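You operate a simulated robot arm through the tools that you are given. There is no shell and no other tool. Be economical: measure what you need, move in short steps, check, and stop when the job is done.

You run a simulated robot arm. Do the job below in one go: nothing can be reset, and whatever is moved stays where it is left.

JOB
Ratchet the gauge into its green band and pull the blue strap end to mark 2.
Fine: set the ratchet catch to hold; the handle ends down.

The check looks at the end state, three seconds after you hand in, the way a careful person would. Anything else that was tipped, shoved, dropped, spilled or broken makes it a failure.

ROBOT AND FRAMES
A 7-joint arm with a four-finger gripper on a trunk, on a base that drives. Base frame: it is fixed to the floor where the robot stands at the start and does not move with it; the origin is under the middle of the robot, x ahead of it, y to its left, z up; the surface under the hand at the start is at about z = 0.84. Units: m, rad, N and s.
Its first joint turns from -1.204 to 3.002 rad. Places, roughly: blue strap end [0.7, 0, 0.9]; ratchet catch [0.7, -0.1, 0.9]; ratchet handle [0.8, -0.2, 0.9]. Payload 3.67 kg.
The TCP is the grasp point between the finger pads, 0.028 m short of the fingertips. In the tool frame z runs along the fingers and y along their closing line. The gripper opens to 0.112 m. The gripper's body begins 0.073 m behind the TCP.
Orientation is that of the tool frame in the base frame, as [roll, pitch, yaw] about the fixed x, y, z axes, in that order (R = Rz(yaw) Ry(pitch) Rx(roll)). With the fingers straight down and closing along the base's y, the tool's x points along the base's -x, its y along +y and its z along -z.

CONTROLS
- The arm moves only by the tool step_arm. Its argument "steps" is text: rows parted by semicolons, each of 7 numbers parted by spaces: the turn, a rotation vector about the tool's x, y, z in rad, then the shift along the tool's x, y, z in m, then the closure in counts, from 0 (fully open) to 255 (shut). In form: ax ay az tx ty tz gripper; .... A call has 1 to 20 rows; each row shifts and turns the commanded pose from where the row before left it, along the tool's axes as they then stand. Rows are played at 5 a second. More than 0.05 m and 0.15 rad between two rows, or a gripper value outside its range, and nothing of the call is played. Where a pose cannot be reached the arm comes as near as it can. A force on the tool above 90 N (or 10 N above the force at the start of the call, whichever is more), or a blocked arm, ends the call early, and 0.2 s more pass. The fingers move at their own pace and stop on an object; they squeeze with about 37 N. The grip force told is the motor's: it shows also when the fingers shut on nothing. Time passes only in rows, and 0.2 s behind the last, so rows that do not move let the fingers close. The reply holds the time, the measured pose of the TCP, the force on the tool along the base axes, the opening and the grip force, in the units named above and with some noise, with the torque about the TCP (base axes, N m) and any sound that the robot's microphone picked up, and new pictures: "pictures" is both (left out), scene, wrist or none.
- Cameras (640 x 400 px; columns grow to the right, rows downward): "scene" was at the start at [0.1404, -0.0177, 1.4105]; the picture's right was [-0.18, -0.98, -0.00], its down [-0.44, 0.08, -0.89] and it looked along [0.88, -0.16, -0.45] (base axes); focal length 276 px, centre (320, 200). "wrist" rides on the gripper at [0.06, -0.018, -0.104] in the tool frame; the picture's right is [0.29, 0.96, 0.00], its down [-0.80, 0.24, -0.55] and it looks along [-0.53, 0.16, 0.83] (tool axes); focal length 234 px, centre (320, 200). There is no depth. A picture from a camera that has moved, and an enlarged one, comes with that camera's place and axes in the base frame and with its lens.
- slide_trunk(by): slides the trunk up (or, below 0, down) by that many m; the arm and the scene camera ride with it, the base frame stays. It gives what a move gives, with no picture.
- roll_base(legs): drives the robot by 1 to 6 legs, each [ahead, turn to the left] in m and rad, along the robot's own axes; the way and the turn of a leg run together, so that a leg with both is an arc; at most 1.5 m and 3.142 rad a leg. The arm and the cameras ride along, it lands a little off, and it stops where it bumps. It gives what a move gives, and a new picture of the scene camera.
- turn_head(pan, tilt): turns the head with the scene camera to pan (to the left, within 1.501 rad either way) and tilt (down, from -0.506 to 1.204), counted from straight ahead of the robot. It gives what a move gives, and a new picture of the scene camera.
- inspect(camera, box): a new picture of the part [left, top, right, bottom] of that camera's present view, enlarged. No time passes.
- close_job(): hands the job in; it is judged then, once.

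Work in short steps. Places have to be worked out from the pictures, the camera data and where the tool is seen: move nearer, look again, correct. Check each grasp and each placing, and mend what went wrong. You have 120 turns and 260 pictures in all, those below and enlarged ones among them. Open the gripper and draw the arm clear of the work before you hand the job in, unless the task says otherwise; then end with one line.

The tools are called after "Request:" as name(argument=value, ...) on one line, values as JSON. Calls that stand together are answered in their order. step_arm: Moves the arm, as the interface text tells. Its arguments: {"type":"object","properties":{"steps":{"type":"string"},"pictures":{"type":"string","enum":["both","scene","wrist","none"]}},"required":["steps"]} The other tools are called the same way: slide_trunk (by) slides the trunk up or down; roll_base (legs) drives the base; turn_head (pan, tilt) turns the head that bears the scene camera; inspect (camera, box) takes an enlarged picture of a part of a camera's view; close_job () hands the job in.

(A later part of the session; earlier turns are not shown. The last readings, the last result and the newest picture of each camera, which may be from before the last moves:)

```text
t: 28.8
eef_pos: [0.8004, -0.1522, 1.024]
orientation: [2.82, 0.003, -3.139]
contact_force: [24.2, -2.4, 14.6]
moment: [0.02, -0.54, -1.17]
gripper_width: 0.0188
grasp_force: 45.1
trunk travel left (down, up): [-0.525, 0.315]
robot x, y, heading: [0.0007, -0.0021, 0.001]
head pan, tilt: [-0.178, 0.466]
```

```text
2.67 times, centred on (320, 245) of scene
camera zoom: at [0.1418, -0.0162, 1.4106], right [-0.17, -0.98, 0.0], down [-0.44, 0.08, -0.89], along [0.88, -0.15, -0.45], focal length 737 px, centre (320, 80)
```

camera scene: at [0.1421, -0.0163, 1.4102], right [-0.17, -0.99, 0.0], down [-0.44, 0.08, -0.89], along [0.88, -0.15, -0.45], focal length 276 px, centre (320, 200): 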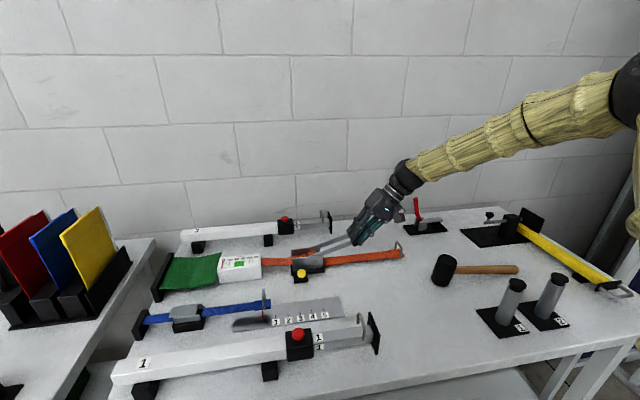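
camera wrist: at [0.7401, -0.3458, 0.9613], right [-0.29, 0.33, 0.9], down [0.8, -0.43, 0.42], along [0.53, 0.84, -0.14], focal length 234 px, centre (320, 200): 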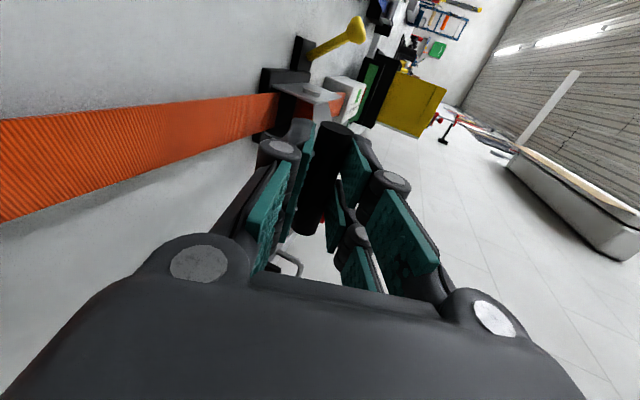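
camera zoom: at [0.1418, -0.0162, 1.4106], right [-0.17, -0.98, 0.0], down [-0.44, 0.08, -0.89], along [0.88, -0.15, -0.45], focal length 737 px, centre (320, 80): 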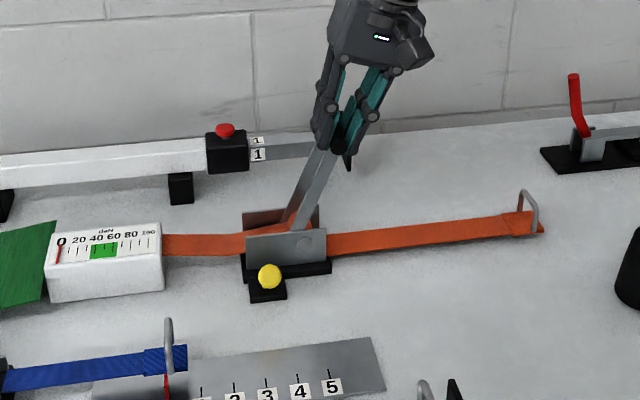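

Request:
step_arm(steps="-0.1 0 0 -0.002 -0.0134 0.0007 255;-0.1 0 0 -0.001 -0.0134 0.0007 255;-0.1 0 0 0 -0.0134 0.0007 255;-0.1 0 0 0 -0.0134 0.0007 255;-0.1 0 0 0 -0.0136 0 255;0 0 0 0 0 0 255", pictures="none")

Request:
inspect(camera="scene", box=[200, 170, 440, 320])

```text
t: 30.2
eef_pos: [0.8003, -0.2101, 0.987]
orientation: [2.32, 0.005, -3.138]
contact_force: [-5.3, -24.1, 17.2]
moment: [-0.29, 1.25, -0.43]
gripper_width: 0.0184
grasp_force: 44.9
trunk travel left (down, up): [-0.525, 0.315]
robot x, y, heading: [0.002, -0.0034, -0.001]
head pan, tilt: [-0.178, 0.466]
```

```text
2.67 times, centred on (320, 245) of scene
camera zoom: at [0.1385, -0.0225, 1.4109], right [-0.17, -0.98, 0.0], down [-0.44, 0.08, -0.89], along [0.88, -0.15, -0.45], focal length 737 px, centre (320, 80)
```

zoom: 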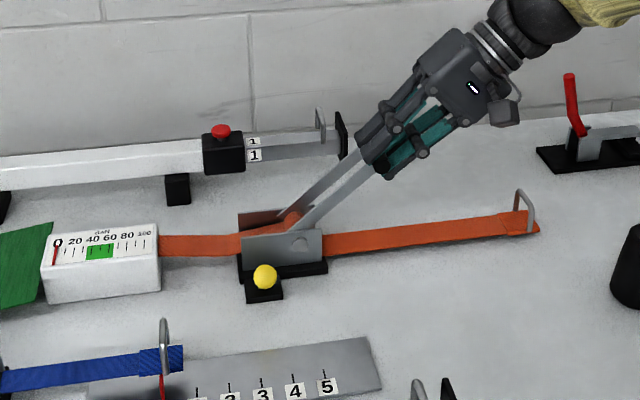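

There is no tension on either stroke, so the catch is evidently not set to hold. I release the handle here, back off and turn the tool down.

Request:
step_arm(steps="0 0 0 0 0 0 130;0 0 0 0 0 0 130;0 0 0 0 0 -0.04 130;0 0 0 0 0 -0.04 130;0.137 0 0 0 0 -0.02 150;0.137 0 0 0 0 -0.02 150;0.137 0 0 0 0 0 150;0.137 0 0 0 0 0 150;0.137 0 0 0 0 0 150;0.135 0 0 0 0 0 150;0 0 0 0 0 0 150", pictures="scene")

```text
t: 32.6
eef_pos: [0.8043, -0.2968, 1.0697]
orientation: [-3.14, 0.002, -3.138]
contact_force: [-0.3, 0.1, 0.4]
moment: [0.01, -0.02, 0.0]
gripper_width: 0.0459
grasp_force: 0.0
trunk travel left (down, up): [-0.525, 0.315]
robot x, y, heading: [0.0041, 0.0039, 0.004]
head pan, tilt: [-0.178, 0.466]
camera scene: at [0.1408, -0.0186, 1.4104], right [-0.17, -0.98, 0.0], down [-0.44, 0.08, -0.89], along [0.88, -0.15, -0.45], focal length 276 px, centre (320, 200)
```

scene: 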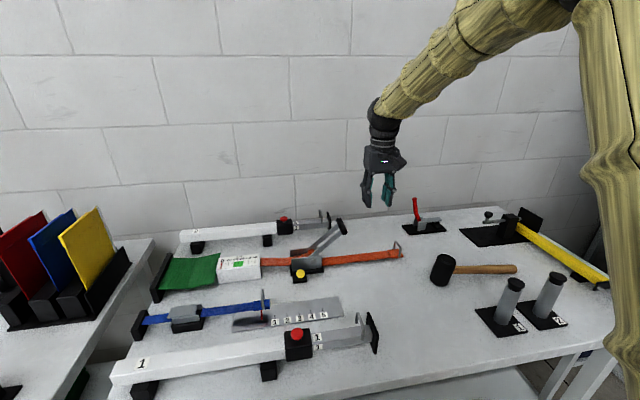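

The handle stays up. I move over in front of the catch with closed fingers.

Request:
step_arm(steps="0 0 0 0.045 0.01 0 255;0 0 0 0.045 0.01 0 255;0 0 0 0.045 0.02 0 255;0 0 0 0.035 0.03 0 255;0 0 0 0 0.05 0 255;0 0 0 0 0.05 0 255;0 0 0 0 0.05 0 255;0 0 0 0 0.011 0.05 255;0 0 0 0 0 0.02 255;0 0 0 0 0 0 255")

Request:
inspect(camera="wrist", box=[220, 70, 460, 220])

Request:
inspect(camera="scene", box=[240, 220, 368, 300])

```text
refused: row 8 steps farther than a row can; nothing moved
```

```text
2.67 times, centred on (340, 145) of wrist
camera zoom: at [0.7424, -0.3152, 1.1731], right [-0.29, 0.96, 0.0], down [0.8, 0.24, 0.56], along [0.53, 0.16, -0.83], focal length 624 px, centre (267, 347)
```

zoom: 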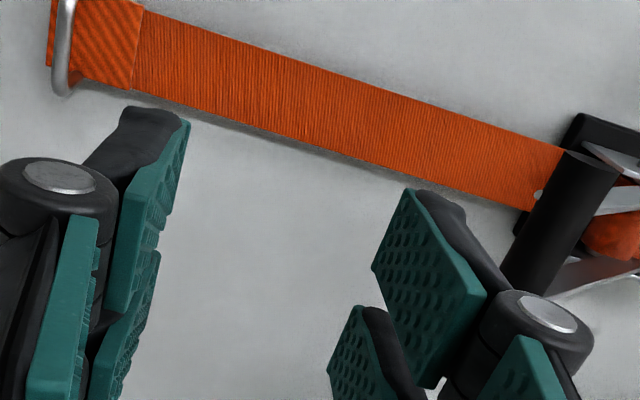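

```text
5.00 times, centred on (304, 260) of scene
camera zoom: at [0.1408, -0.0186, 1.4104], right [-0.17, -0.98, 0.0], down [-0.44, 0.08, -0.89], along [0.88, -0.15, -0.45], focal length 1382 px, centre (400, -100)
```

zoom: 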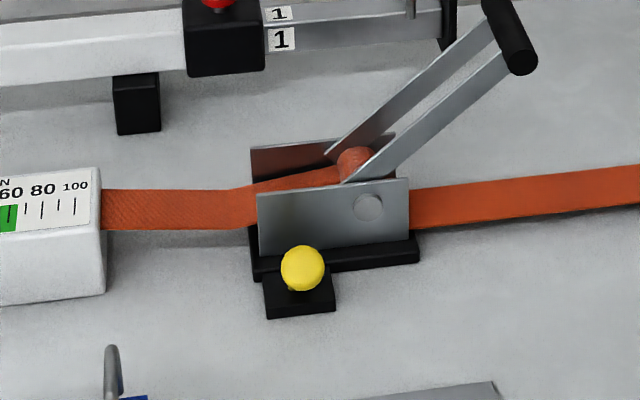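

The move was refused on one row's length, so I redo it with shorter rows.

Request:
step_arm(steps="0 0 0 0.045 0.01 0 255;0 0 0 0.045 0.01 0 255;0 0 0 0.04 0.02 0 255;0 0 0 0.035 0.03 0 255;0 0 0 0 0.048 0 255;0 0 0 0 0.048 0 255;0 0 0 0 0.048 0 255;0 0 0 0 0.017 0.03 255;0 0 0 0 0 0.03 255;0 0 0 0 0 0 255")

Request:
inspect(camera="wrist", box=[220, 50, 460, 200])

```text
t: 34.8
eef_pos: [0.6385, -0.063, 1.0116]
orientation: [3.141, 0.003, -3.139]
contact_force: [0.3, -0.9, -0.6]
moment: [0.0, -0.01, -0.02]
gripper_width: 0.0
grasp_force: 35.9
trunk travel left (down, up): [-0.525, 0.315]
robot x, y, heading: [0.0001, 0.0028, 0.009]
head pan, tilt: [-0.178, 0.466]
camera scene: at [0.1402, -0.017, 1.4106], right [-0.17, -0.98, 0.0], down [-0.44, 0.08, -0.89], along [0.88, -0.15, -0.45], focal length 276 px, centre (320, 200)
camera wrist: at [0.5761, -0.0813, 1.1145], right [-0.29, 0.96, 0.0], down [0.79, 0.24, 0.56], along [0.53, 0.16, -0.83], focal length 234 px, centre (320, 200)
```

scene: 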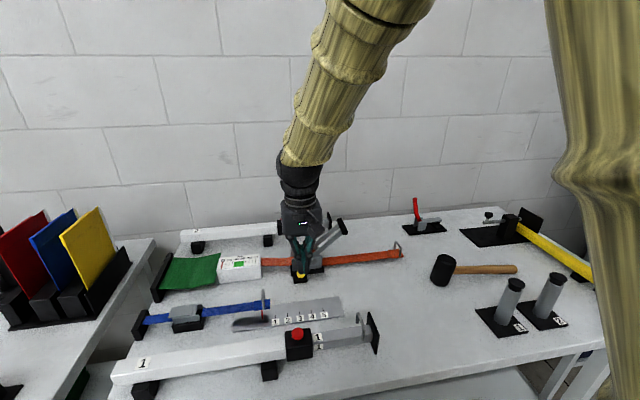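
wrist: 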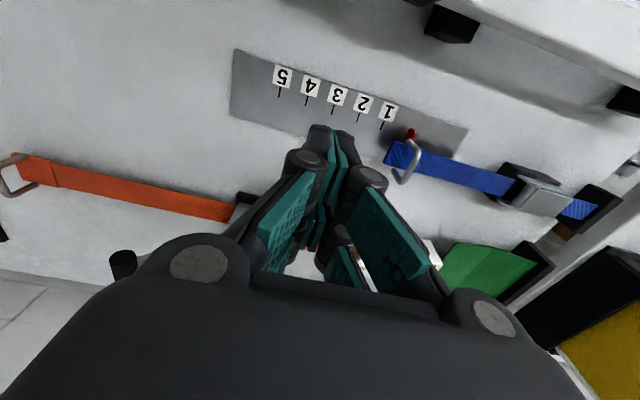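

```text
2.67 times, centred on (340, 125) of wrist
camera zoom: at [0.5761, -0.0813, 1.1145], right [-0.29, 0.96, 0.0], down [0.79, 0.24, 0.56], along [0.53, 0.16, -0.83], focal length 624 px, centre (267, 400)
```

zoom: 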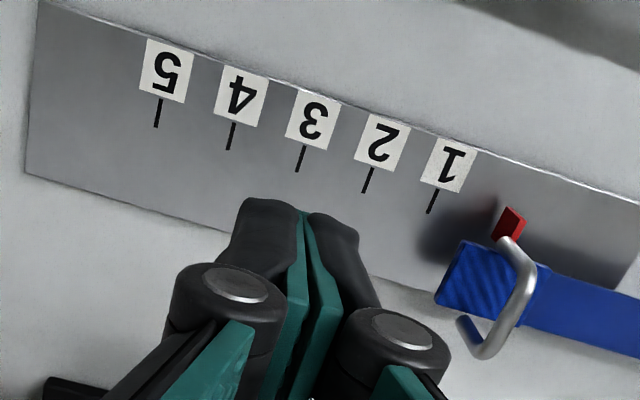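

Now I go down to the knob's height and push towards +x in small steps.

Request:
step_arm(steps="0 0 0 0 -0.002 0.045 255;0 0 0 0 0 0.045 255;0 0 0 0 0 0 255;0 0 0 -0.015 0 0 255;0 0 0 -0.015 0 0 255;0 0 0 -0.01 0 0 255;0 0 0 0 0 0 255", pictures="none")

Request:
inspect(camera="scene", box=[240, 220, 368, 300])

Request:
inspect(camera="wrist", box=[240, 80, 400, 180])

```text
t: 36.4
eef_pos: [0.6772, -0.0659, 0.9209]
orientation: [-3.142, 0.004, -3.138]
contact_force: [-0.3, -0.4, 0.0]
moment: [0.0, -0.01, -0.04]
gripper_width: 0.0
grasp_force: 35.8
trunk travel left (down, up): [-0.525, 0.315]
robot x, y, heading: [0.0008, 0.0003, -0.0]
head pan, tilt: [-0.178, 0.466]
```

```text
5.00 times, centred on (304, 260) of scene
camera zoom: at [0.1403, -0.0168, 1.4106], right [-0.17, -0.98, 0.0], down [-0.44, 0.08, -0.89], along [0.88, -0.15, -0.45], focal length 1382 px, centre (400, -100)
```

zoom: 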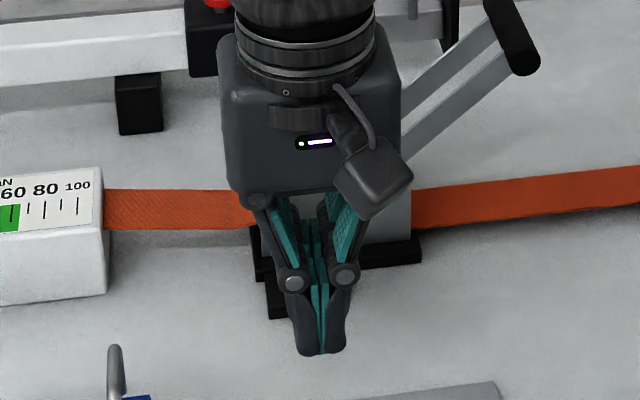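

```text
4.00 times, centred on (320, 130) of wrist
camera zoom: at [0.6157, -0.0844, 1.0245], right [-0.29, 0.96, 0.0], down [0.79, 0.24, 0.56], along [0.53, 0.16, -0.83], focal length 937 px, centre (320, 480)
```

zoom: 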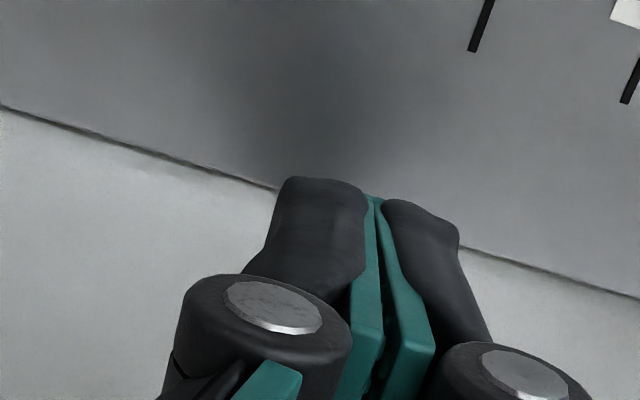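

No contact yet; I push on.

Request:
step_arm(steps="0 0 0 -0.01 0 0 255;0 0 0 -0.01 0 0 255;0 0 0 -0.01 0 0 255;0 0 0 -0.01 0 0 255;0 0 0 0 0 0 255", pictures="scene")

```text
t: 37.3
eef_pos: [0.7113, -0.0659, 0.9357]
orientation: [3.14, 0.021, -3.136]
contact_force: [-19.3, -0.9, 66.6]
moment: [-0.02, -1.25, -0.03]
gripper_width: 0.0061
grasp_force: 35.8
trunk travel left (down, up): [-0.525, 0.315]
robot x, y, heading: [-0.0021, 0.0045, 0.004]
head pan, tilt: [-0.178, 0.466]
stopped in row 4: the force on the tool passed its limit at 97 N (the readings are from after the stop); the commanded pose is now the measured one
camera scene: at [0.1337, -0.0168, 1.412], right [-0.17, -0.98, 0.0], down [-0.44, 0.08, -0.9], along [0.88, -0.15, -0.45], focal length 276 px, centre (320, 200)
```

scene: 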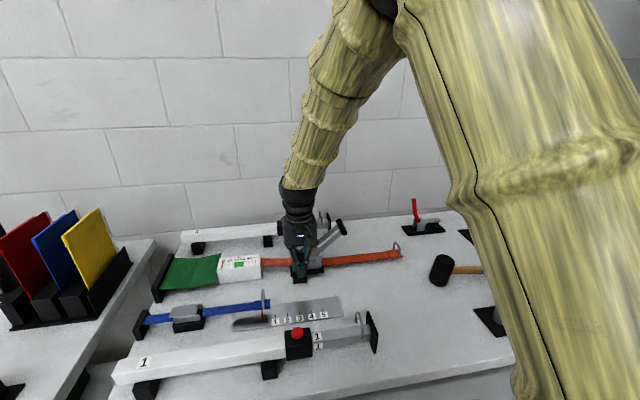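

The fingertip rode up over the knob. I back off and retry lower, so the pads meet the knob's side squarely.

Request:
step_arm(steps="0 0 0 0 0 -0.02 255;0 0 0 0 0 -0.03 255;0 -0.01 0 0 0 0 255;0 0 0 0.04 0 0 255;0 0 0 0.02 0 0 255;0 0 0 0 0 0 255", pictures="none")

Request:
inspect(camera="scene", box=[240, 220, 368, 300])

```text
t: 38.7
eef_pos: [0.6528, -0.0659, 0.9757]
orientation: [3.14, 0.018, -3.138]
contact_force: [-0.2, 0.5, -0.8]
moment: [0.01, -0.01, 0.02]
gripper_width: 0.0
grasp_force: 35.5
trunk travel left (down, up): [-0.525, 0.315]
robot x, y, heading: [0.0007, 0.0034, 0.005]
head pan, tilt: [-0.178, 0.466]
```

```text
5.00 times, centred on (304, 260) of scene
camera zoom: at [0.1397, -0.0168, 1.4106], right [-0.17, -0.98, 0.0], down [-0.44, 0.08, -0.89], along [0.88, -0.15, -0.45], focal length 1382 px, centre (400, -100)
```

zoom: 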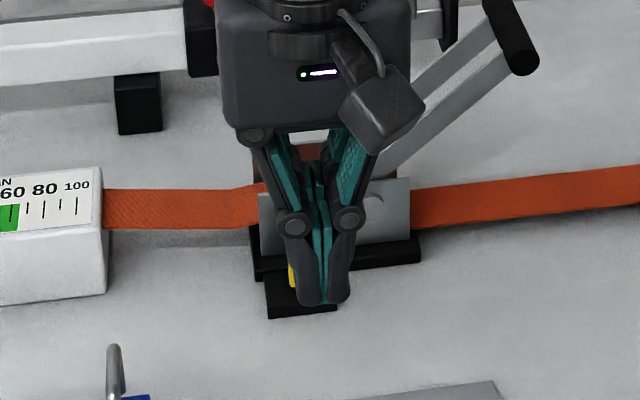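

Request:
step_arm(steps="0 0.018 0 0 0.003 0.04 255;0 0 0 0 0 0.037 255;0 0 0 0 0 0 255;0 0 0 -0.015 0 0 255;0 0 0 -0.01 0 0 255;0 0 0 -0.005 0 0 255;0 0 0 -0.005 0 0 255;0 0 0 -0.005 0 0 255;0 0 0 -0.005 0 0 255;0 0 0 0 0 0 255", pictures="none")

Request:
inspect(camera="wrist", box=[240, 80, 400, 180])

Request:
inspect(camera="scene", box=[240, 220, 368, 300])

```text
t: 40.9
eef_pos: [0.6978, -0.0623, 0.8979]
orientation: [3.14, 0.002, -3.138]
contact_force: [1.3, 0.1, 0.0]
moment: [0.0, 0.0, -0.02]
gripper_width: 0.0
grasp_force: 35.3
trunk travel left (down, up): [-0.525, 0.315]
robot x, y, heading: [-0.0012, 0.0007, 0.005]
head pan, tilt: [-0.178, 0.466]
```

```text
4.00 times, centred on (320, 130) of wrist
camera zoom: at [0.6378, -0.0815, 1.0015], right [-0.29, 0.96, 0.0], down [0.8, 0.24, 0.56], along [0.53, 0.16, -0.83], focal length 937 px, centre (320, 480)
```

zoom: 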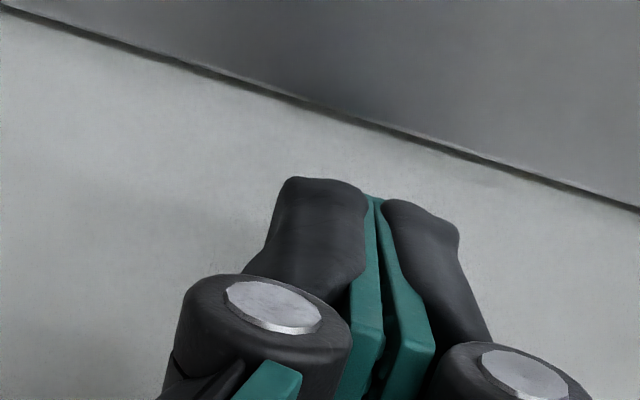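

```text
5.00 times, centred on (304, 260) of scene
camera zoom: at [0.1401, -0.0169, 1.4105], right [-0.17, -0.98, 0.0], down [-0.44, 0.08, -0.89], along [0.88, -0.15, -0.45], focal length 1382 px, centre (400, -100)
```

zoom: 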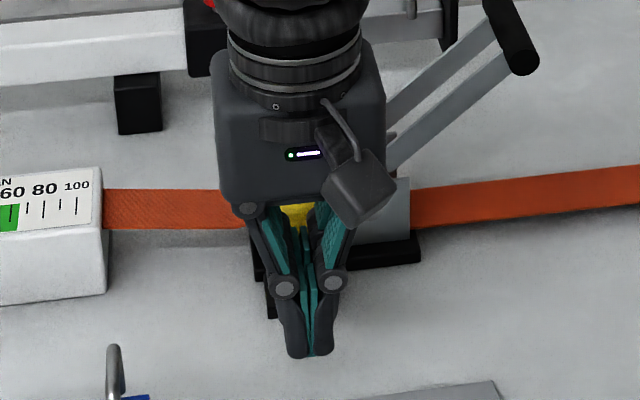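

The yellow knob now shows higher up behind the fingers, so the first push may have flipped it. I retreat to look.

Request:
step_arm(steps="0 0 0 0.03 0 -0.03 255;0 0 0 0.03 0.02 -0.035 255;0 0 0 0 0.04 -0.03 255;0 0 0 0 0.045 0 255;0 0 0 0 0 0 255", pictures="none")

Request:
inspect(camera="scene", box=[240, 220, 368, 300])

Request:
inspect(camera="wrist", box=[60, 60, 380, 260])

```text
refused: row 2 steps farther than a row can; nothing moved
```

```text
5.00 times, centred on (304, 260) of scene
camera zoom: at [0.1401, -0.0169, 1.4105], right [-0.17, -0.98, 0.0], down [-0.44, 0.08, -0.89], along [0.88, -0.15, -0.45], focal length 1382 px, centre (400, -100)
```

zoom: 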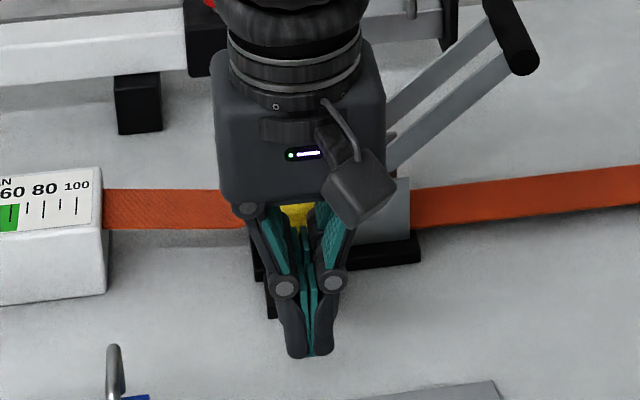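

```text
2.00 times, centred on (220, 160) of wrist
camera zoom: at [0.6378, -0.0815, 1.0015], right [-0.29, 0.96, 0.0], down [0.8, 0.24, 0.56], along [0.53, 0.16, -0.83], focal length 468 px, centre (520, 280)
```

zoom: 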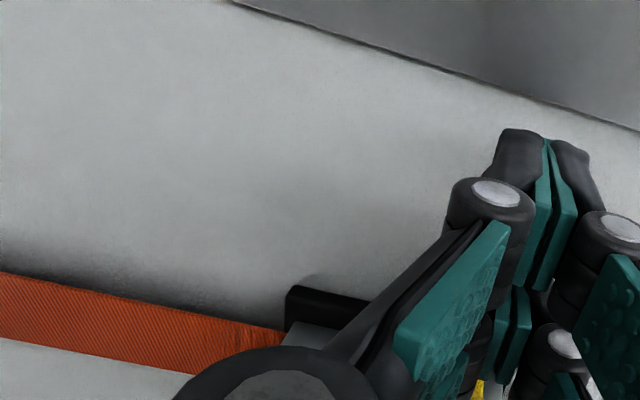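

Request:
step_arm(steps="0 0 0 0.03 0 -0.03 255;0 0 0 0.03 0 -0.035 255;0 0 0 0 0.03 -0.035 255;0 0 0 0 0.045 0 255;0 0 0 0 0.03 0 255;0 0 0 0 0 0 255", pictures="none")

Request:
inspect(camera="scene", box=[240, 220, 368, 300])

Request:
inspect(camera="wrist", box=[60, 60, 380, 260])

```text
t: 42.3
eef_pos: [0.6385, 0.0414, 0.9977]
orientation: [3.141, 0.0, -3.138]
contact_force: [0.5, -0.2, 0.1]
moment: [-0.02, 0.04, -0.01]
gripper_width: 0.0004
grasp_force: 35.6
trunk travel left (down, up): [-0.525, 0.315]
robot x, y, heading: [0.0025, 0.0005, 0.001]
head pan, tilt: [-0.178, 0.466]
```

```text
5.00 times, centred on (304, 260) of scene
camera zoom: at [0.1403, -0.0173, 1.4105], right [-0.17, -0.98, 0.0], down [-0.44, 0.08, -0.89], along [0.88, -0.15, -0.45], focal length 1382 px, centre (400, -100)
```

zoom: 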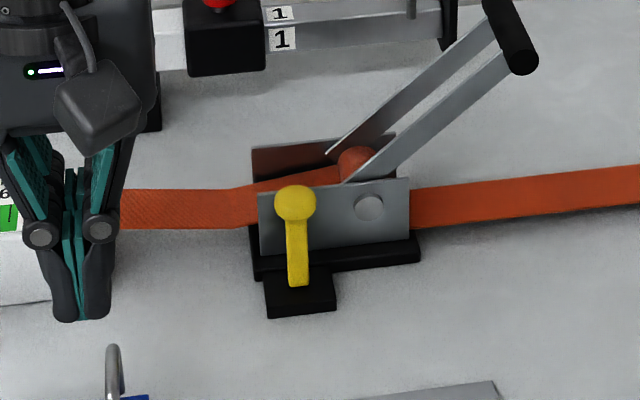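

```text
2.00 times, centred on (220, 160) of wrist
camera zoom: at [0.5781, 0.0227, 1.1001], right [-0.29, 0.96, 0.0], down [0.8, 0.24, 0.55], along [0.53, 0.16, -0.83], focal length 468 px, centre (520, 280)
```

zoom: 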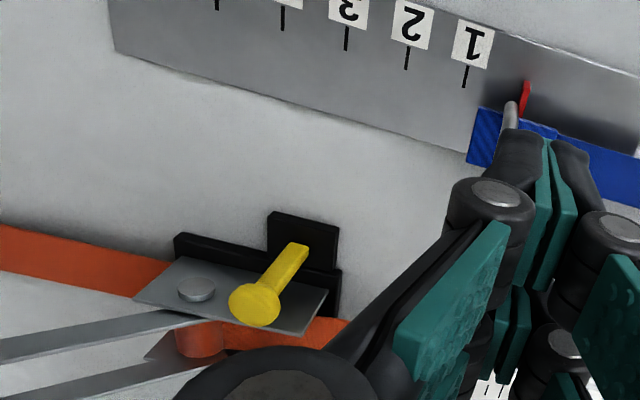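

The catch lever now leans against the ratchet, flipped over. I return to the handle and grasp it where I left it.

Request:
step_arm(steps="0 0 0 0 0 -0.036 255;0 0 0 0 -0.03 -0.036 255;0 0 0 0 -0.048 0 255;0 0 0 0 -0.048 0 255;0 0 0 0 -0.048 0 200;0 0 0 -0.01 -0.048 0 150;0 0 0 -0.012 -0.048 0 150;0 0 0 -0.025 -0.04 0 150;0 0 0 -0.035 -0.028 0 150;0 0 0 -0.04 0 0 150;0 0 0 -0.04 0 0 150;-0.137 0 0 0 0 0 150;-0.137 0 0 0 0 0 150;-0.137 0 0 0 0 0 150;-0.137 0 0 0 0 0 150;-0.137 0 0 0 0 0 150;-0.137 0 0 0 0 0 150;0 0 0 0 0 0.03 150;0 0 0 0 0 0 150", pictures="wrist")

Request:
inspect(camera="scene", box=[200, 170, 440, 320])

```text
t: 46.3
eef_pos: [0.7999, -0.2764, 1.0483]
orientation: [2.316, 0.001, -3.14]
contact_force: [0.5, -0.4, 0.1]
moment: [0.02, 0.0, -0.01]
gripper_width: 0.0459
grasp_force: 0.1
trunk travel left (down, up): [-0.525, 0.315]
robot x, y, heading: [0.002, 0.0009, 0.005]
head pan, tilt: [-0.178, 0.466]
camera wrist: at [0.7405, -0.3654, 1.1047], right [-0.29, 0.65, 0.7], down [0.8, -0.24, 0.55], along [0.53, 0.72, -0.45], focal length 234 px, centre (320, 200)
```

wrist: 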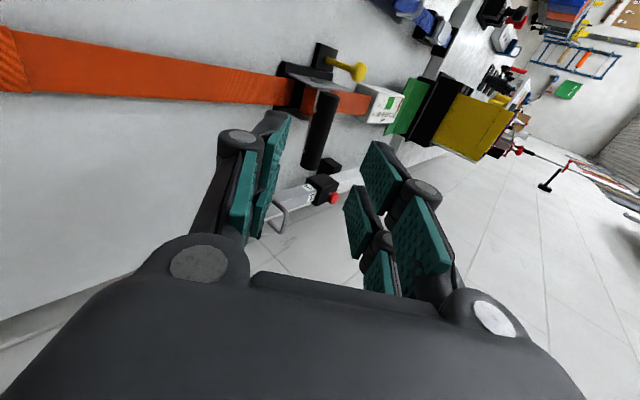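

```text
2.67 times, centred on (320, 245) of scene
camera zoom: at [0.1401, -0.0188, 1.4105], right [-0.17, -0.98, 0.0], down [-0.44, 0.08, -0.89], along [0.88, -0.15, -0.45], focal length 737 px, centre (320, 80)
```

zoom: 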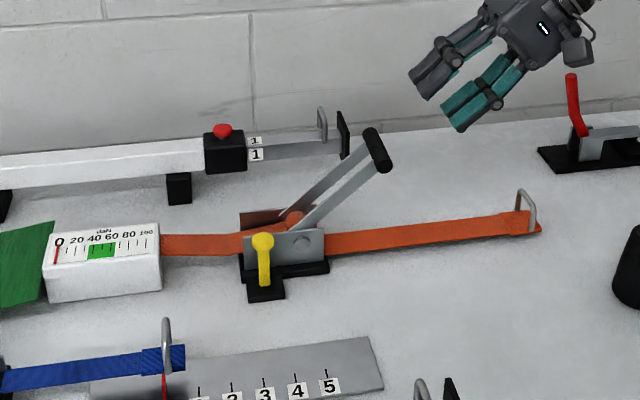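

Aligned; I advance 0.09 and close.

Request:
step_arm(steps="0 0 0 0 0 0.03 150;0 0 0 0 0 0.03 150;0 0 0 0 0 0.02 150;0 0 0 0 0 0.01 150;0 0 0 0 0 0 150;0 0 0 0 0 0 255;0 0 0 0 0 0 255;0 0 0 0 0 0 255", pictures="wrist")

```text
t: 48.1
eef_pos: [0.7995, -0.2086, 0.9857]
orientation: [2.32, 0.001, -3.137]
contact_force: [-2.7, -0.9, -1.2]
moment: [-0.19, 0.51, -0.61]
gripper_width: 0.0184
grasp_force: 45.1
trunk travel left (down, up): [-0.525, 0.315]
robot x, y, heading: [-0.0022, 0.0025, 0.0]
head pan, tilt: [-0.178, 0.466]
camera wrist: at [0.7404, -0.2977, 1.0433], right [-0.29, 0.65, 0.7], down [0.8, -0.24, 0.55], along [0.53, 0.72, -0.45], focal length 234 px, centre (320, 200)
```

wrist: 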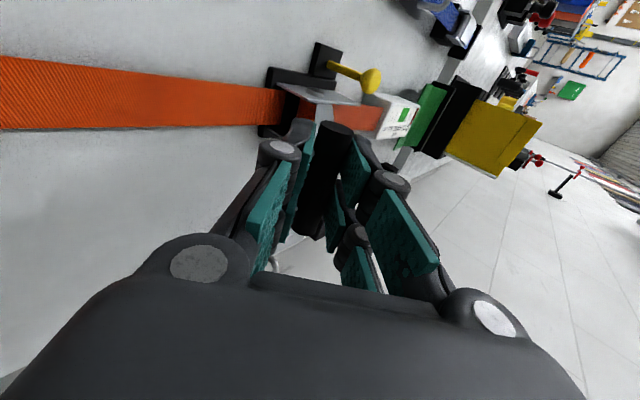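

Grasped. I press the handle down about 17° to see whether the gauge responds.

Request:
step_arm(steps="-0.1 0 0 0 -0.0136 0.0007 255;-0.1 0 0 0 -0.0136 0.0007 255;-0.1 0 0 0 -0.0136 0.0007 255;0 0 0 0 0 0 255", pictures="none")

Request:
inspect(camera="scene", box=[200, 170, 440, 320])

```text
t: 49.1
eef_pos: [0.8012, -0.2351, 0.9538]
orientation: [2.013, -0.001, -3.139]
contact_force: [-5.0, -19.9, 2.0]
moment: [-0.79, 0.97, 0.45]
gripper_width: 0.0184
grasp_force: 44.8
trunk travel left (down, up): [-0.525, 0.315]
robot x, y, heading: [0.0004, 0.0025, 0.008]
head pan, tilt: [-0.178, 0.466]
```

```text
2.67 times, centred on (320, 245) of scene
camera zoom: at [0.1399, -0.0271, 1.4109], right [-0.17, -0.98, -0.01], down [-0.44, 0.08, -0.89], along [0.88, -0.15, -0.45], focal length 737 px, centre (320, 80)
```

zoom: 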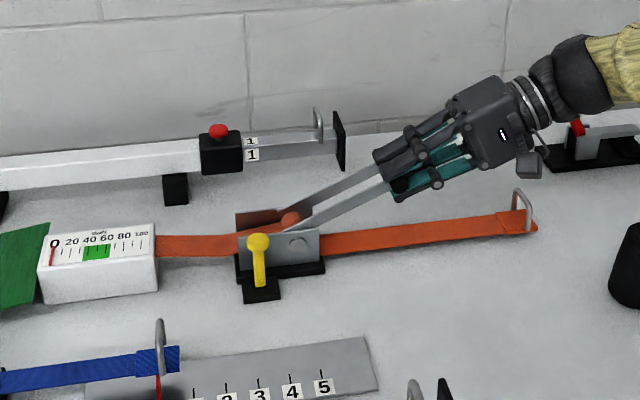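

No rise in the gauge on the down stroke. I try the up stroke with the catch set.

Request:
step_arm(steps="0.1 0 0 0 0.0136 0.0007 255;0.1 0 0 0 0.0136 0.0007 255;0.1 0 0 0 0.0136 0.0007 255;0.1 0 0 0 0.0136 0.0007 255;0.1 0 0 0 0.0136 0.0007 255;0.1 0 0 0 0.0136 0.0007 255;0 0 0 0 0 0 255", pictures="none")

Request:
inspect(camera="scene", box=[200, 170, 440, 320])

Request:
inspect(camera="scene", box=[205, 245, 269, 285])

```text
t: 50.7
eef_pos: [0.8002, -0.1758, 1.0096]
orientation: [2.619, -0.004, -3.137]
contact_force: [-5.7, 13.9, -31.4]
moment: [0.08, 0.56, -0.29]
gripper_width: 0.0184
grasp_force: 44.8
trunk travel left (down, up): [-0.525, 0.315]
robot x, y, heading: [-0.0033, -0.001, 0.004]
head pan, tilt: [-0.178, 0.466]
```

```text
2.67 times, centred on (320, 245) of scene
camera zoom: at [0.1425, -0.0168, 1.4099], right [-0.17, -0.98, 0.0], down [-0.45, 0.08, -0.89], along [0.88, -0.15, -0.45], focal length 737 px, centre (320, 80)
```

zoom: 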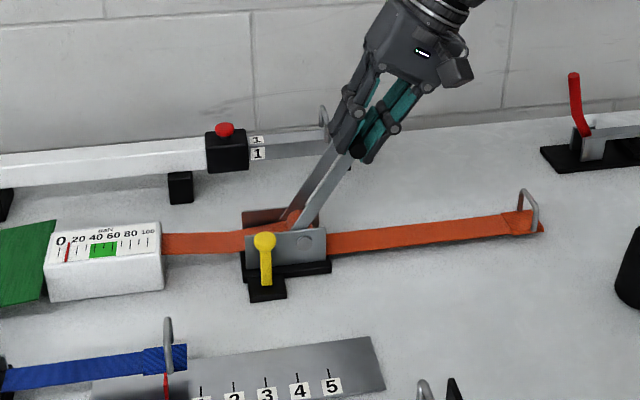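

```text
10.00 times, centred on (237, 265) of scene
camera zoom: at [0.1425, -0.0168, 1.4099], right [-0.17, -0.98, 0.0], down [-0.45, 0.08, -0.89], along [0.88, -0.15, -0.45], focal length 2764 px, centre (1150, -450)
```

zoom: 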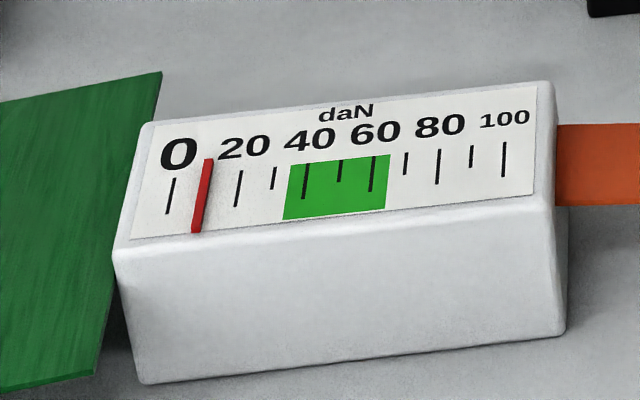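

The gauge now reads about 10: the up stroke tightens. I continue up to about 90°.

Request:
step_arm(steps="0.1 0 0 0 0.0136 0.0008 255;0.1 0 0 0 0.0136 0.0008 255;0.1 0 0 0 0.0136 0.0008 255;0.1 0 0 0 0.0136 0.0008 255;0.1 0 0 0 0.0136 0.0008 255;0 0 0 0 0 0 255", pictures="none")

Request:
inspect(camera="scene", box=[200, 170, 360, 290])

```text
t: 52.1
eef_pos: [0.8016, -0.1112, 1.0292]
orientation: [3.119, 0.0, -3.137]
contact_force: [-6.4, 0.1, -33.3]
moment: [0.24, 0.24, -0.43]
gripper_width: 0.0189
grasp_force: 45.4
trunk travel left (down, up): [-0.525, 0.315]
robot x, y, heading: [-0.0045, -0.0011, 0.002]
head pan, tilt: [-0.178, 0.466]
```

```text
3.33 times, centred on (280, 230) of scene
camera zoom: at [0.1426, -0.0182, 1.4102], right [-0.17, -0.98, 0.0], down [-0.45, 0.08, -0.89], along [0.88, -0.15, -0.45], focal length 921 px, centre (453, 100)
```

zoom: 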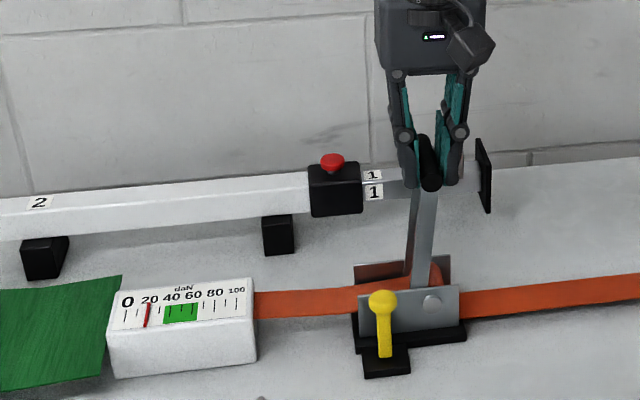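

About 20 at 90°. I bring the handle back down to about 22° (resetting stroke) and check that the gauge holds.

Request:
step_arm(steps="-0.1 0 0 0 -0.0136 0.002 255;-0.1 0 0 0 -0.0136 0.0007 255;-0.1 0 0 0 -0.0136 0.0007 255;-0.1 0 0 0 -0.0136 0.0007 255;-0.1 0 0 0 -0.0136 0.0007 255;-0.1 0 0 0 -0.0136 0.0007 255;-0.1 0 0 0 -0.0136 0.0005 255;-0.1 0 0 0 -0.0136 0.0005 255;-0.1 0 0 0 -0.0136 0.0005 255;-0.1 0 0 0 -0.0136 0.0005 255;-0.1 0 0 0 -0.0136 0.0005 255;-0.1 0 0 0 -0.0136 0.0005 255;0 0 0 0 0 0 255", pictures="none")

Request:
inspect(camera="scene", box=[200, 190, 392, 310])

```text
t: 54.9
eef_pos: [0.7989, -0.2402, 0.9384]
orientation: [1.913, 0.0, -3.138]
contact_force: [-3.9, -22.3, -1.6]
moment: [-0.84, 0.95, 0.5]
gripper_width: 0.0187
grasp_force: 45.2
trunk travel left (down, up): [-0.525, 0.315]
robot x, y, heading: [-0.0026, 0.0017, 0.009]
head pan, tilt: [-0.178, 0.466]
```

```text
3.33 times, centred on (296, 250) of scene
camera zoom: at [0.1401, -0.0497, 1.4121], right [-0.17, -0.98, -0.02], down [-0.44, 0.1, -0.89], along [0.88, -0.14, -0.45], focal length 921 px, centre (400, 33)
```

zoom: 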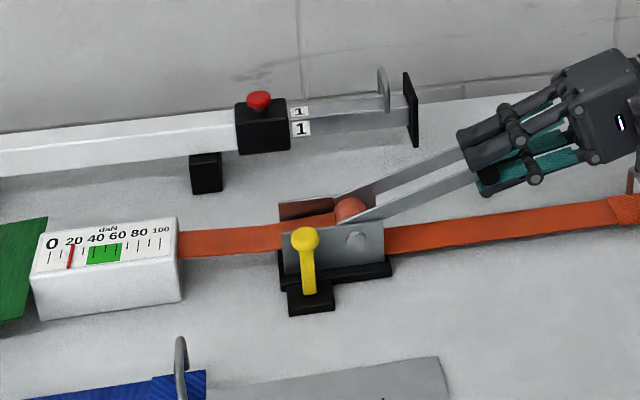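

The gauge holds near 20. Second up stroke.

Request:
step_arm(steps="0.1 0 0 0 0.0136 0.0007 255;0.1 0 0 0 0.0136 0.0007 255;0.1 0 0 0 0.0136 0.0007 255;0.1 0 0 0 0.0136 0.0007 255;0.1 0 0 0 0.0136 0.0007 255;0.1 0 0 0 0.0136 0.0007 255;0.1 0 0 0 0.0136 0.0007 255;0.1 0 0 0 0.0136 0.0007 255;0.1 0 0 0 0.0136 0.0007 255;0.1 0 0 0 0.0136 0.0007 255;0.1 0 0 0 0.0136 0.0007 255;0.1 0 0 0 0.0136 0.0007 255;0 0 0 0 0 0 255", pictures="none")

Request:
inspect(camera="scene", box=[200, 190, 360, 290])

```text
t: 57.7
eef_pos: [0.8024, -0.111, 1.0288]
orientation: [3.119, 0.001, -3.138]
contact_force: [-12.5, -1.0, -33.8]
moment: [0.19, 0.49, -0.41]
gripper_width: 0.0188
grasp_force: 45.4
trunk travel left (down, up): [-0.525, 0.315]
robot x, y, heading: [-0.0019, -0.0004, -0.001]
head pan, tilt: [-0.178, 0.466]
```

```text
4.00 times, centred on (280, 240) of scene
camera zoom: at [0.1418, -0.0179, 1.4103], right [-0.17, -0.98, 0.0], down [-0.44, 0.08, -0.89], along [0.88, -0.15, -0.45], focal length 1105 px, centre (480, 40)
```

zoom: 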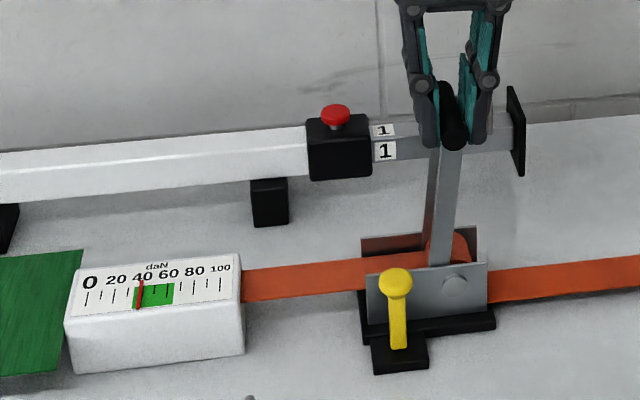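

About 40, at the band's lower part. A shorter third stroke brings it to mid band.

Request:
step_arm(steps="-0.1 0 0 0 -0.0136 0.002 255;-0.1 0 0 0 -0.0136 0.0007 255;-0.1 0 0 0 -0.0136 0.0007 255;-0.1 0 0 0 -0.0136 0.0007 255;-0.1 0 0 0 -0.0136 0.0007 255;-0.1 0 0 0 -0.0136 0.0007 255;0 0 0 0 0 0 255;0.1 0 0 0 0.0136 0.0007 255;0.1 0 0 0 0.0136 0.0007 255;0.1 0 0 0 0.0136 0.0007 255;0.1 0 0 0 0.0136 0.0007 255;0.1 0 0 0 0.0136 0.0007 255;0 0 0 0 0 0 255", pictures="none")

Request:
inspect(camera="scene", box=[200, 190, 360, 290])

```text
t: 60.5
eef_pos: [0.7999, -0.1235, 1.0261]
orientation: [3.019, -0.001, -3.14]
contact_force: [12.5, 0.2, -0.1]
moment: [0.45, -0.62, -0.74]
gripper_width: 0.0184
grasp_force: 45.2
trunk travel left (down, up): [-0.525, 0.315]
robot x, y, heading: [0.0001, -0.0021, 0.006]
head pan, tilt: [-0.178, 0.466]
```

```text
4.00 times, centred on (280, 240) of scene
camera zoom: at [0.1413, -0.0175, 1.4101], right [-0.17, -0.98, 0.0], down [-0.44, 0.08, -0.89], along [0.88, -0.15, -0.45], focal length 1105 px, centre (480, 40)
```

zoom: 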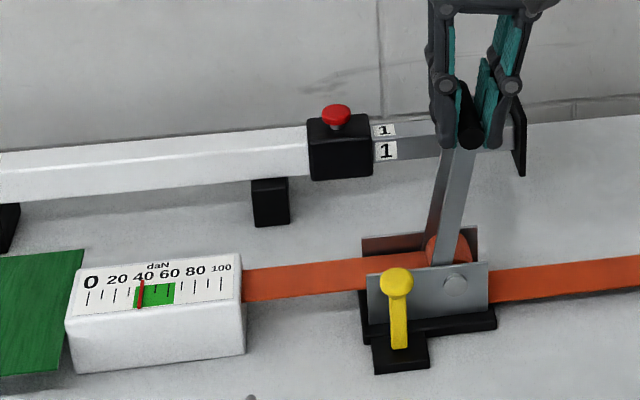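

Request:
inspect(camera="scene", box=[205, 245, 269, 285])

```text
10.00 times, centred on (237, 265) of scene
camera zoom: at [0.1413, -0.0175, 1.4101], right [-0.17, -0.98, 0.0], down [-0.44, 0.08, -0.89], along [0.88, -0.15, -0.45], focal length 2764 px, centre (1150, -450)
```

zoom: 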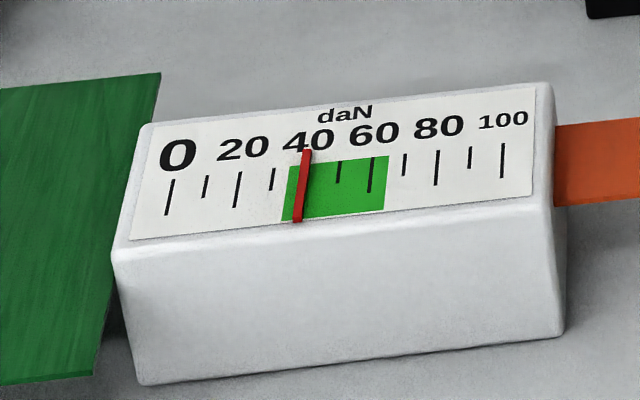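

It reads about 39, in the band but near its edge. I go fully down to about 21° and up to about 60° for another +10.

Request:
step_arm(steps="-0.1 0 0 0 -0.0136 0.0007 255;-0.1 0 0 0 -0.0136 0.0007 255;-0.1 0 0 0 -0.0136 0.0007 255;-0.1 0 0 0 -0.0136 0.0007 255;-0.1 0 0 0 -0.0136 0.0007 255;-0.1 0 0 0 -0.0136 0.0007 255;-0.1 0 0 0 -0.0136 0.0007 255;-0.1 0 0 0 -0.0136 0.0007 255;-0.1 0 0 0 -0.0136 0.0005 255;-0.1 0 0 0 -0.0136 0.0005 255;-0.1 0 0 0 -0.0136 0.0005 255;0 0 0 0 0 0 255;0.1 0 0 0 0.0136 0.0007 255;0.1 0 0 0 0.0136 0.0007 255;0.1 0 0 0 0.0136 0.0007 255;0.1 0 0 0 0.0136 0.0007 255;0.1 0 0 0 0.0136 0.0007 255;0.1 0 0 0 0.0136 0.0007 255;0 0 0 0 0 0 255", pictures="none")

Request:
inspect(camera="scene", box=[200, 190, 392, 310])

```text
t: 64.5
eef_pos: [0.8, -0.1873, 1.0007]
orientation: [2.518, -0.005, -3.138]
contact_force: [0.7, 7.6, -9.1]
moment: [0.42, 1.12, 0.4]
gripper_width: 0.0184
grasp_force: 44.7
trunk travel left (down, up): [-0.525, 0.315]
robot x, y, heading: [-0.0026, 0.0026, 0.008]
head pan, tilt: [-0.178, 0.466]
```

```text
3.33 times, centred on (296, 250) of scene
camera zoom: at [0.1414, -0.0169, 1.4101], right [-0.17, -0.99, 0.0], down [-0.44, 0.08, -0.89], along [0.88, -0.15, -0.45], focal length 921 px, centre (400, 33)
```

zoom: 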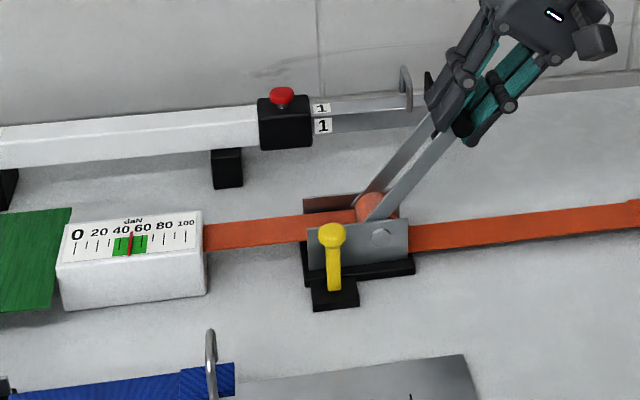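

The gauge is at about 50, mid band. I take the handle down to about 20°.

Request:
step_arm(steps="-0.1 0 0 0 -0.0136 0.0007 255;-0.1 0 0 0 -0.0136 0.0007 255;-0.1 0 0 0 -0.0136 0.0007 255;-0.1 0 0 0 -0.0136 0.0007 255;-0.1 0 0 0 -0.0136 0.0007 255;-0.1 0 0 0 -0.0136 0.0005 255;0 0 0 0 0 0 255", pictures="none")

Request:
inspect(camera="scene", box=[200, 190, 392, 310])

```text
t: 66.1
eef_pos: [0.8002, -0.242, 0.938]
orientation: [1.915, 0.002, -3.14]
contact_force: [-9.7, -20.7, 2.1]
moment: [-0.65, 0.97, 0.21]
gripper_width: 0.018
grasp_force: 45.3
trunk travel left (down, up): [-0.525, 0.315]
robot x, y, heading: [-0.0015, -0.0011, 0.003]
head pan, tilt: [-0.178, 0.466]
```

```text
3.33 times, centred on (296, 250) of scene
camera zoom: at [0.1395, -0.0278, 1.4111], right [-0.17, -0.98, -0.01], down [-0.44, 0.09, -0.89], along [0.88, -0.15, -0.45], focal length 921 px, centre (400, 33)
```

zoom: 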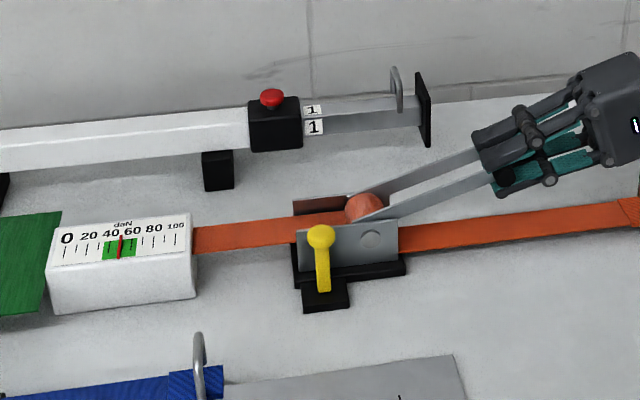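

The gauge holds at about 50. I release, back off, and turn the closed fingers down to press the handle the rest of the way.

Request:
step_arm(steps="0 0 0 0 0 0 130;0 0 0 0 0 0 130;0 0 0 0 0 -0.04 130;0 0 0 0 0.01 -0.04 130;0.13 0 0 0 0.03 -0.02 150;0.14 0 0 0 0.03 -0.02 150;0.14 0 0 0 0.02 0 200;0.14 0 0 0 0 0 255;0.14 0 0 0 0 0 255;0.14 0 0 0 0 0 255;0.14 0 0 0 0 0 255;0.14 0 0 0 0 0 255;0.117 0 0 0 0 0 255;0 0 0 0 0 0 255", pictures="wrist")

Request:
inspect(camera="scene", box=[200, 170, 440, 320])

```text
t: 69.1
eef_pos: [0.8011, -0.3111, 1.0621]
orientation: [-3.138, -0.001, -3.14]
contact_force: [-0.5, -0.8, 0.5]
moment: [0.05, 0.0, 0.01]
gripper_width: 0.0001
grasp_force: 36.0
trunk travel left (down, up): [-0.525, 0.315]
robot x, y, heading: [-0.0027, -0.0003, 0.0]
head pan, tilt: [-0.178, 0.466]
camera wrist: at [0.7402, -0.3293, 1.1647], right [-0.29, 0.96, 0.0], down [0.8, 0.24, 0.55], along [0.53, 0.16, -0.83], focal length 234 px, centre (320, 200)
```

wrist: 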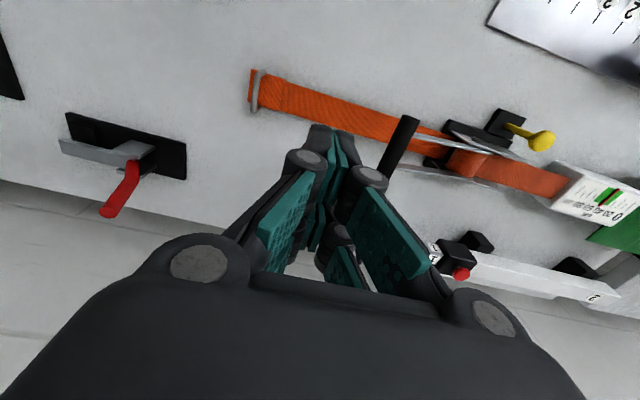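

```text
2.67 times, centred on (320, 245) of scene
camera zoom: at [0.1403, -0.0191, 1.4104], right [-0.17, -0.98, 0.0], down [-0.44, 0.08, -0.89], along [0.88, -0.15, -0.45], focal length 737 px, centre (320, 80)
```

zoom: 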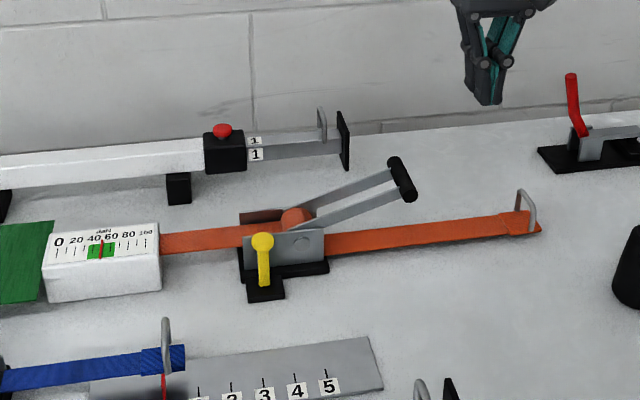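

The handle sits at about 20° and the gauge at 50. I move over the bar and press it down.

Request:
step_arm(steps="0 0 0 0 0.04 0 255;0 0 0 0 0.035 0 255;0 0 0 0 0 0.04 255;0 0 0 0 0 0.04 255;0 0 0 0 0 0.01 255;0 0 0 0 0 0.01 255;0 0 0 0 0 0.01 255;0 0 0 0 0 0.01 255;0 0 0 0 0 0.007 255;0 0 0 0 0 0 255", pictures="none")

Request:
inspect(camera="scene", box=[200, 170, 440, 320])

```text
t: 71.3
eef_pos: [0.8005, -0.2338, 0.9346]
orientation: [-3.14, 0.003, -3.139]
contact_force: [0.3, 0.4, -0.2]
moment: [0.03, -0.04, 0.0]
gripper_width: 0.0
grasp_force: 35.4
trunk travel left (down, up): [-0.525, 0.315]
robot x, y, heading: [0.0026, -0.0022, 0.005]
head pan, tilt: [-0.178, 0.466]
```

```text
2.67 times, centred on (320, 245) of scene
camera zoom: at [0.1402, -0.0178, 1.4105], right [-0.17, -0.98, 0.0], down [-0.44, 0.08, -0.89], along [0.88, -0.15, -0.45], focal length 737 px, centre (320, 80)
```

zoom: 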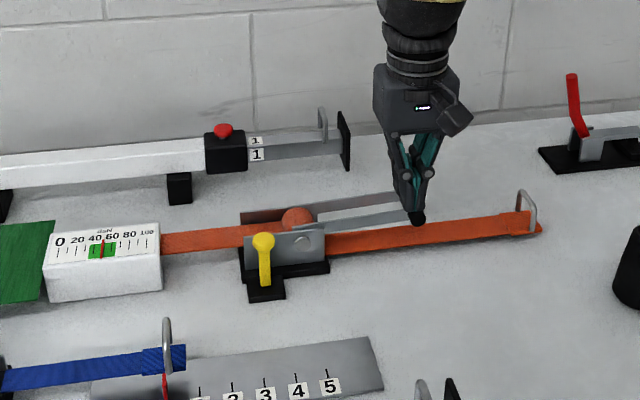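

The handle is nearly down with no force on the tool. I press slightly further to confirm the stop.

Request:
step_arm(steps="0 0 0 0 0 0.004 255;0 0 0 0 0 0.004 255;0 0 0 0 0 0.003 255;0 0 0 0 0 0 255", pictures="none")

```text
t: 72.3
eef_pos: [0.8009, -0.2346, 0.9278]
orientation: [-3.137, 0.006, -3.138]
contact_force: [6.4, -3.8, 27.5]
moment: [-0.22, 0.21, 0.07]
gripper_width: 0.0001
grasp_force: 35.7
trunk travel left (down, up): [-0.525, 0.315]
robot x, y, heading: [-0.0022, 0.0003, 0.002]
head pan, tilt: [-0.178, 0.466]
```

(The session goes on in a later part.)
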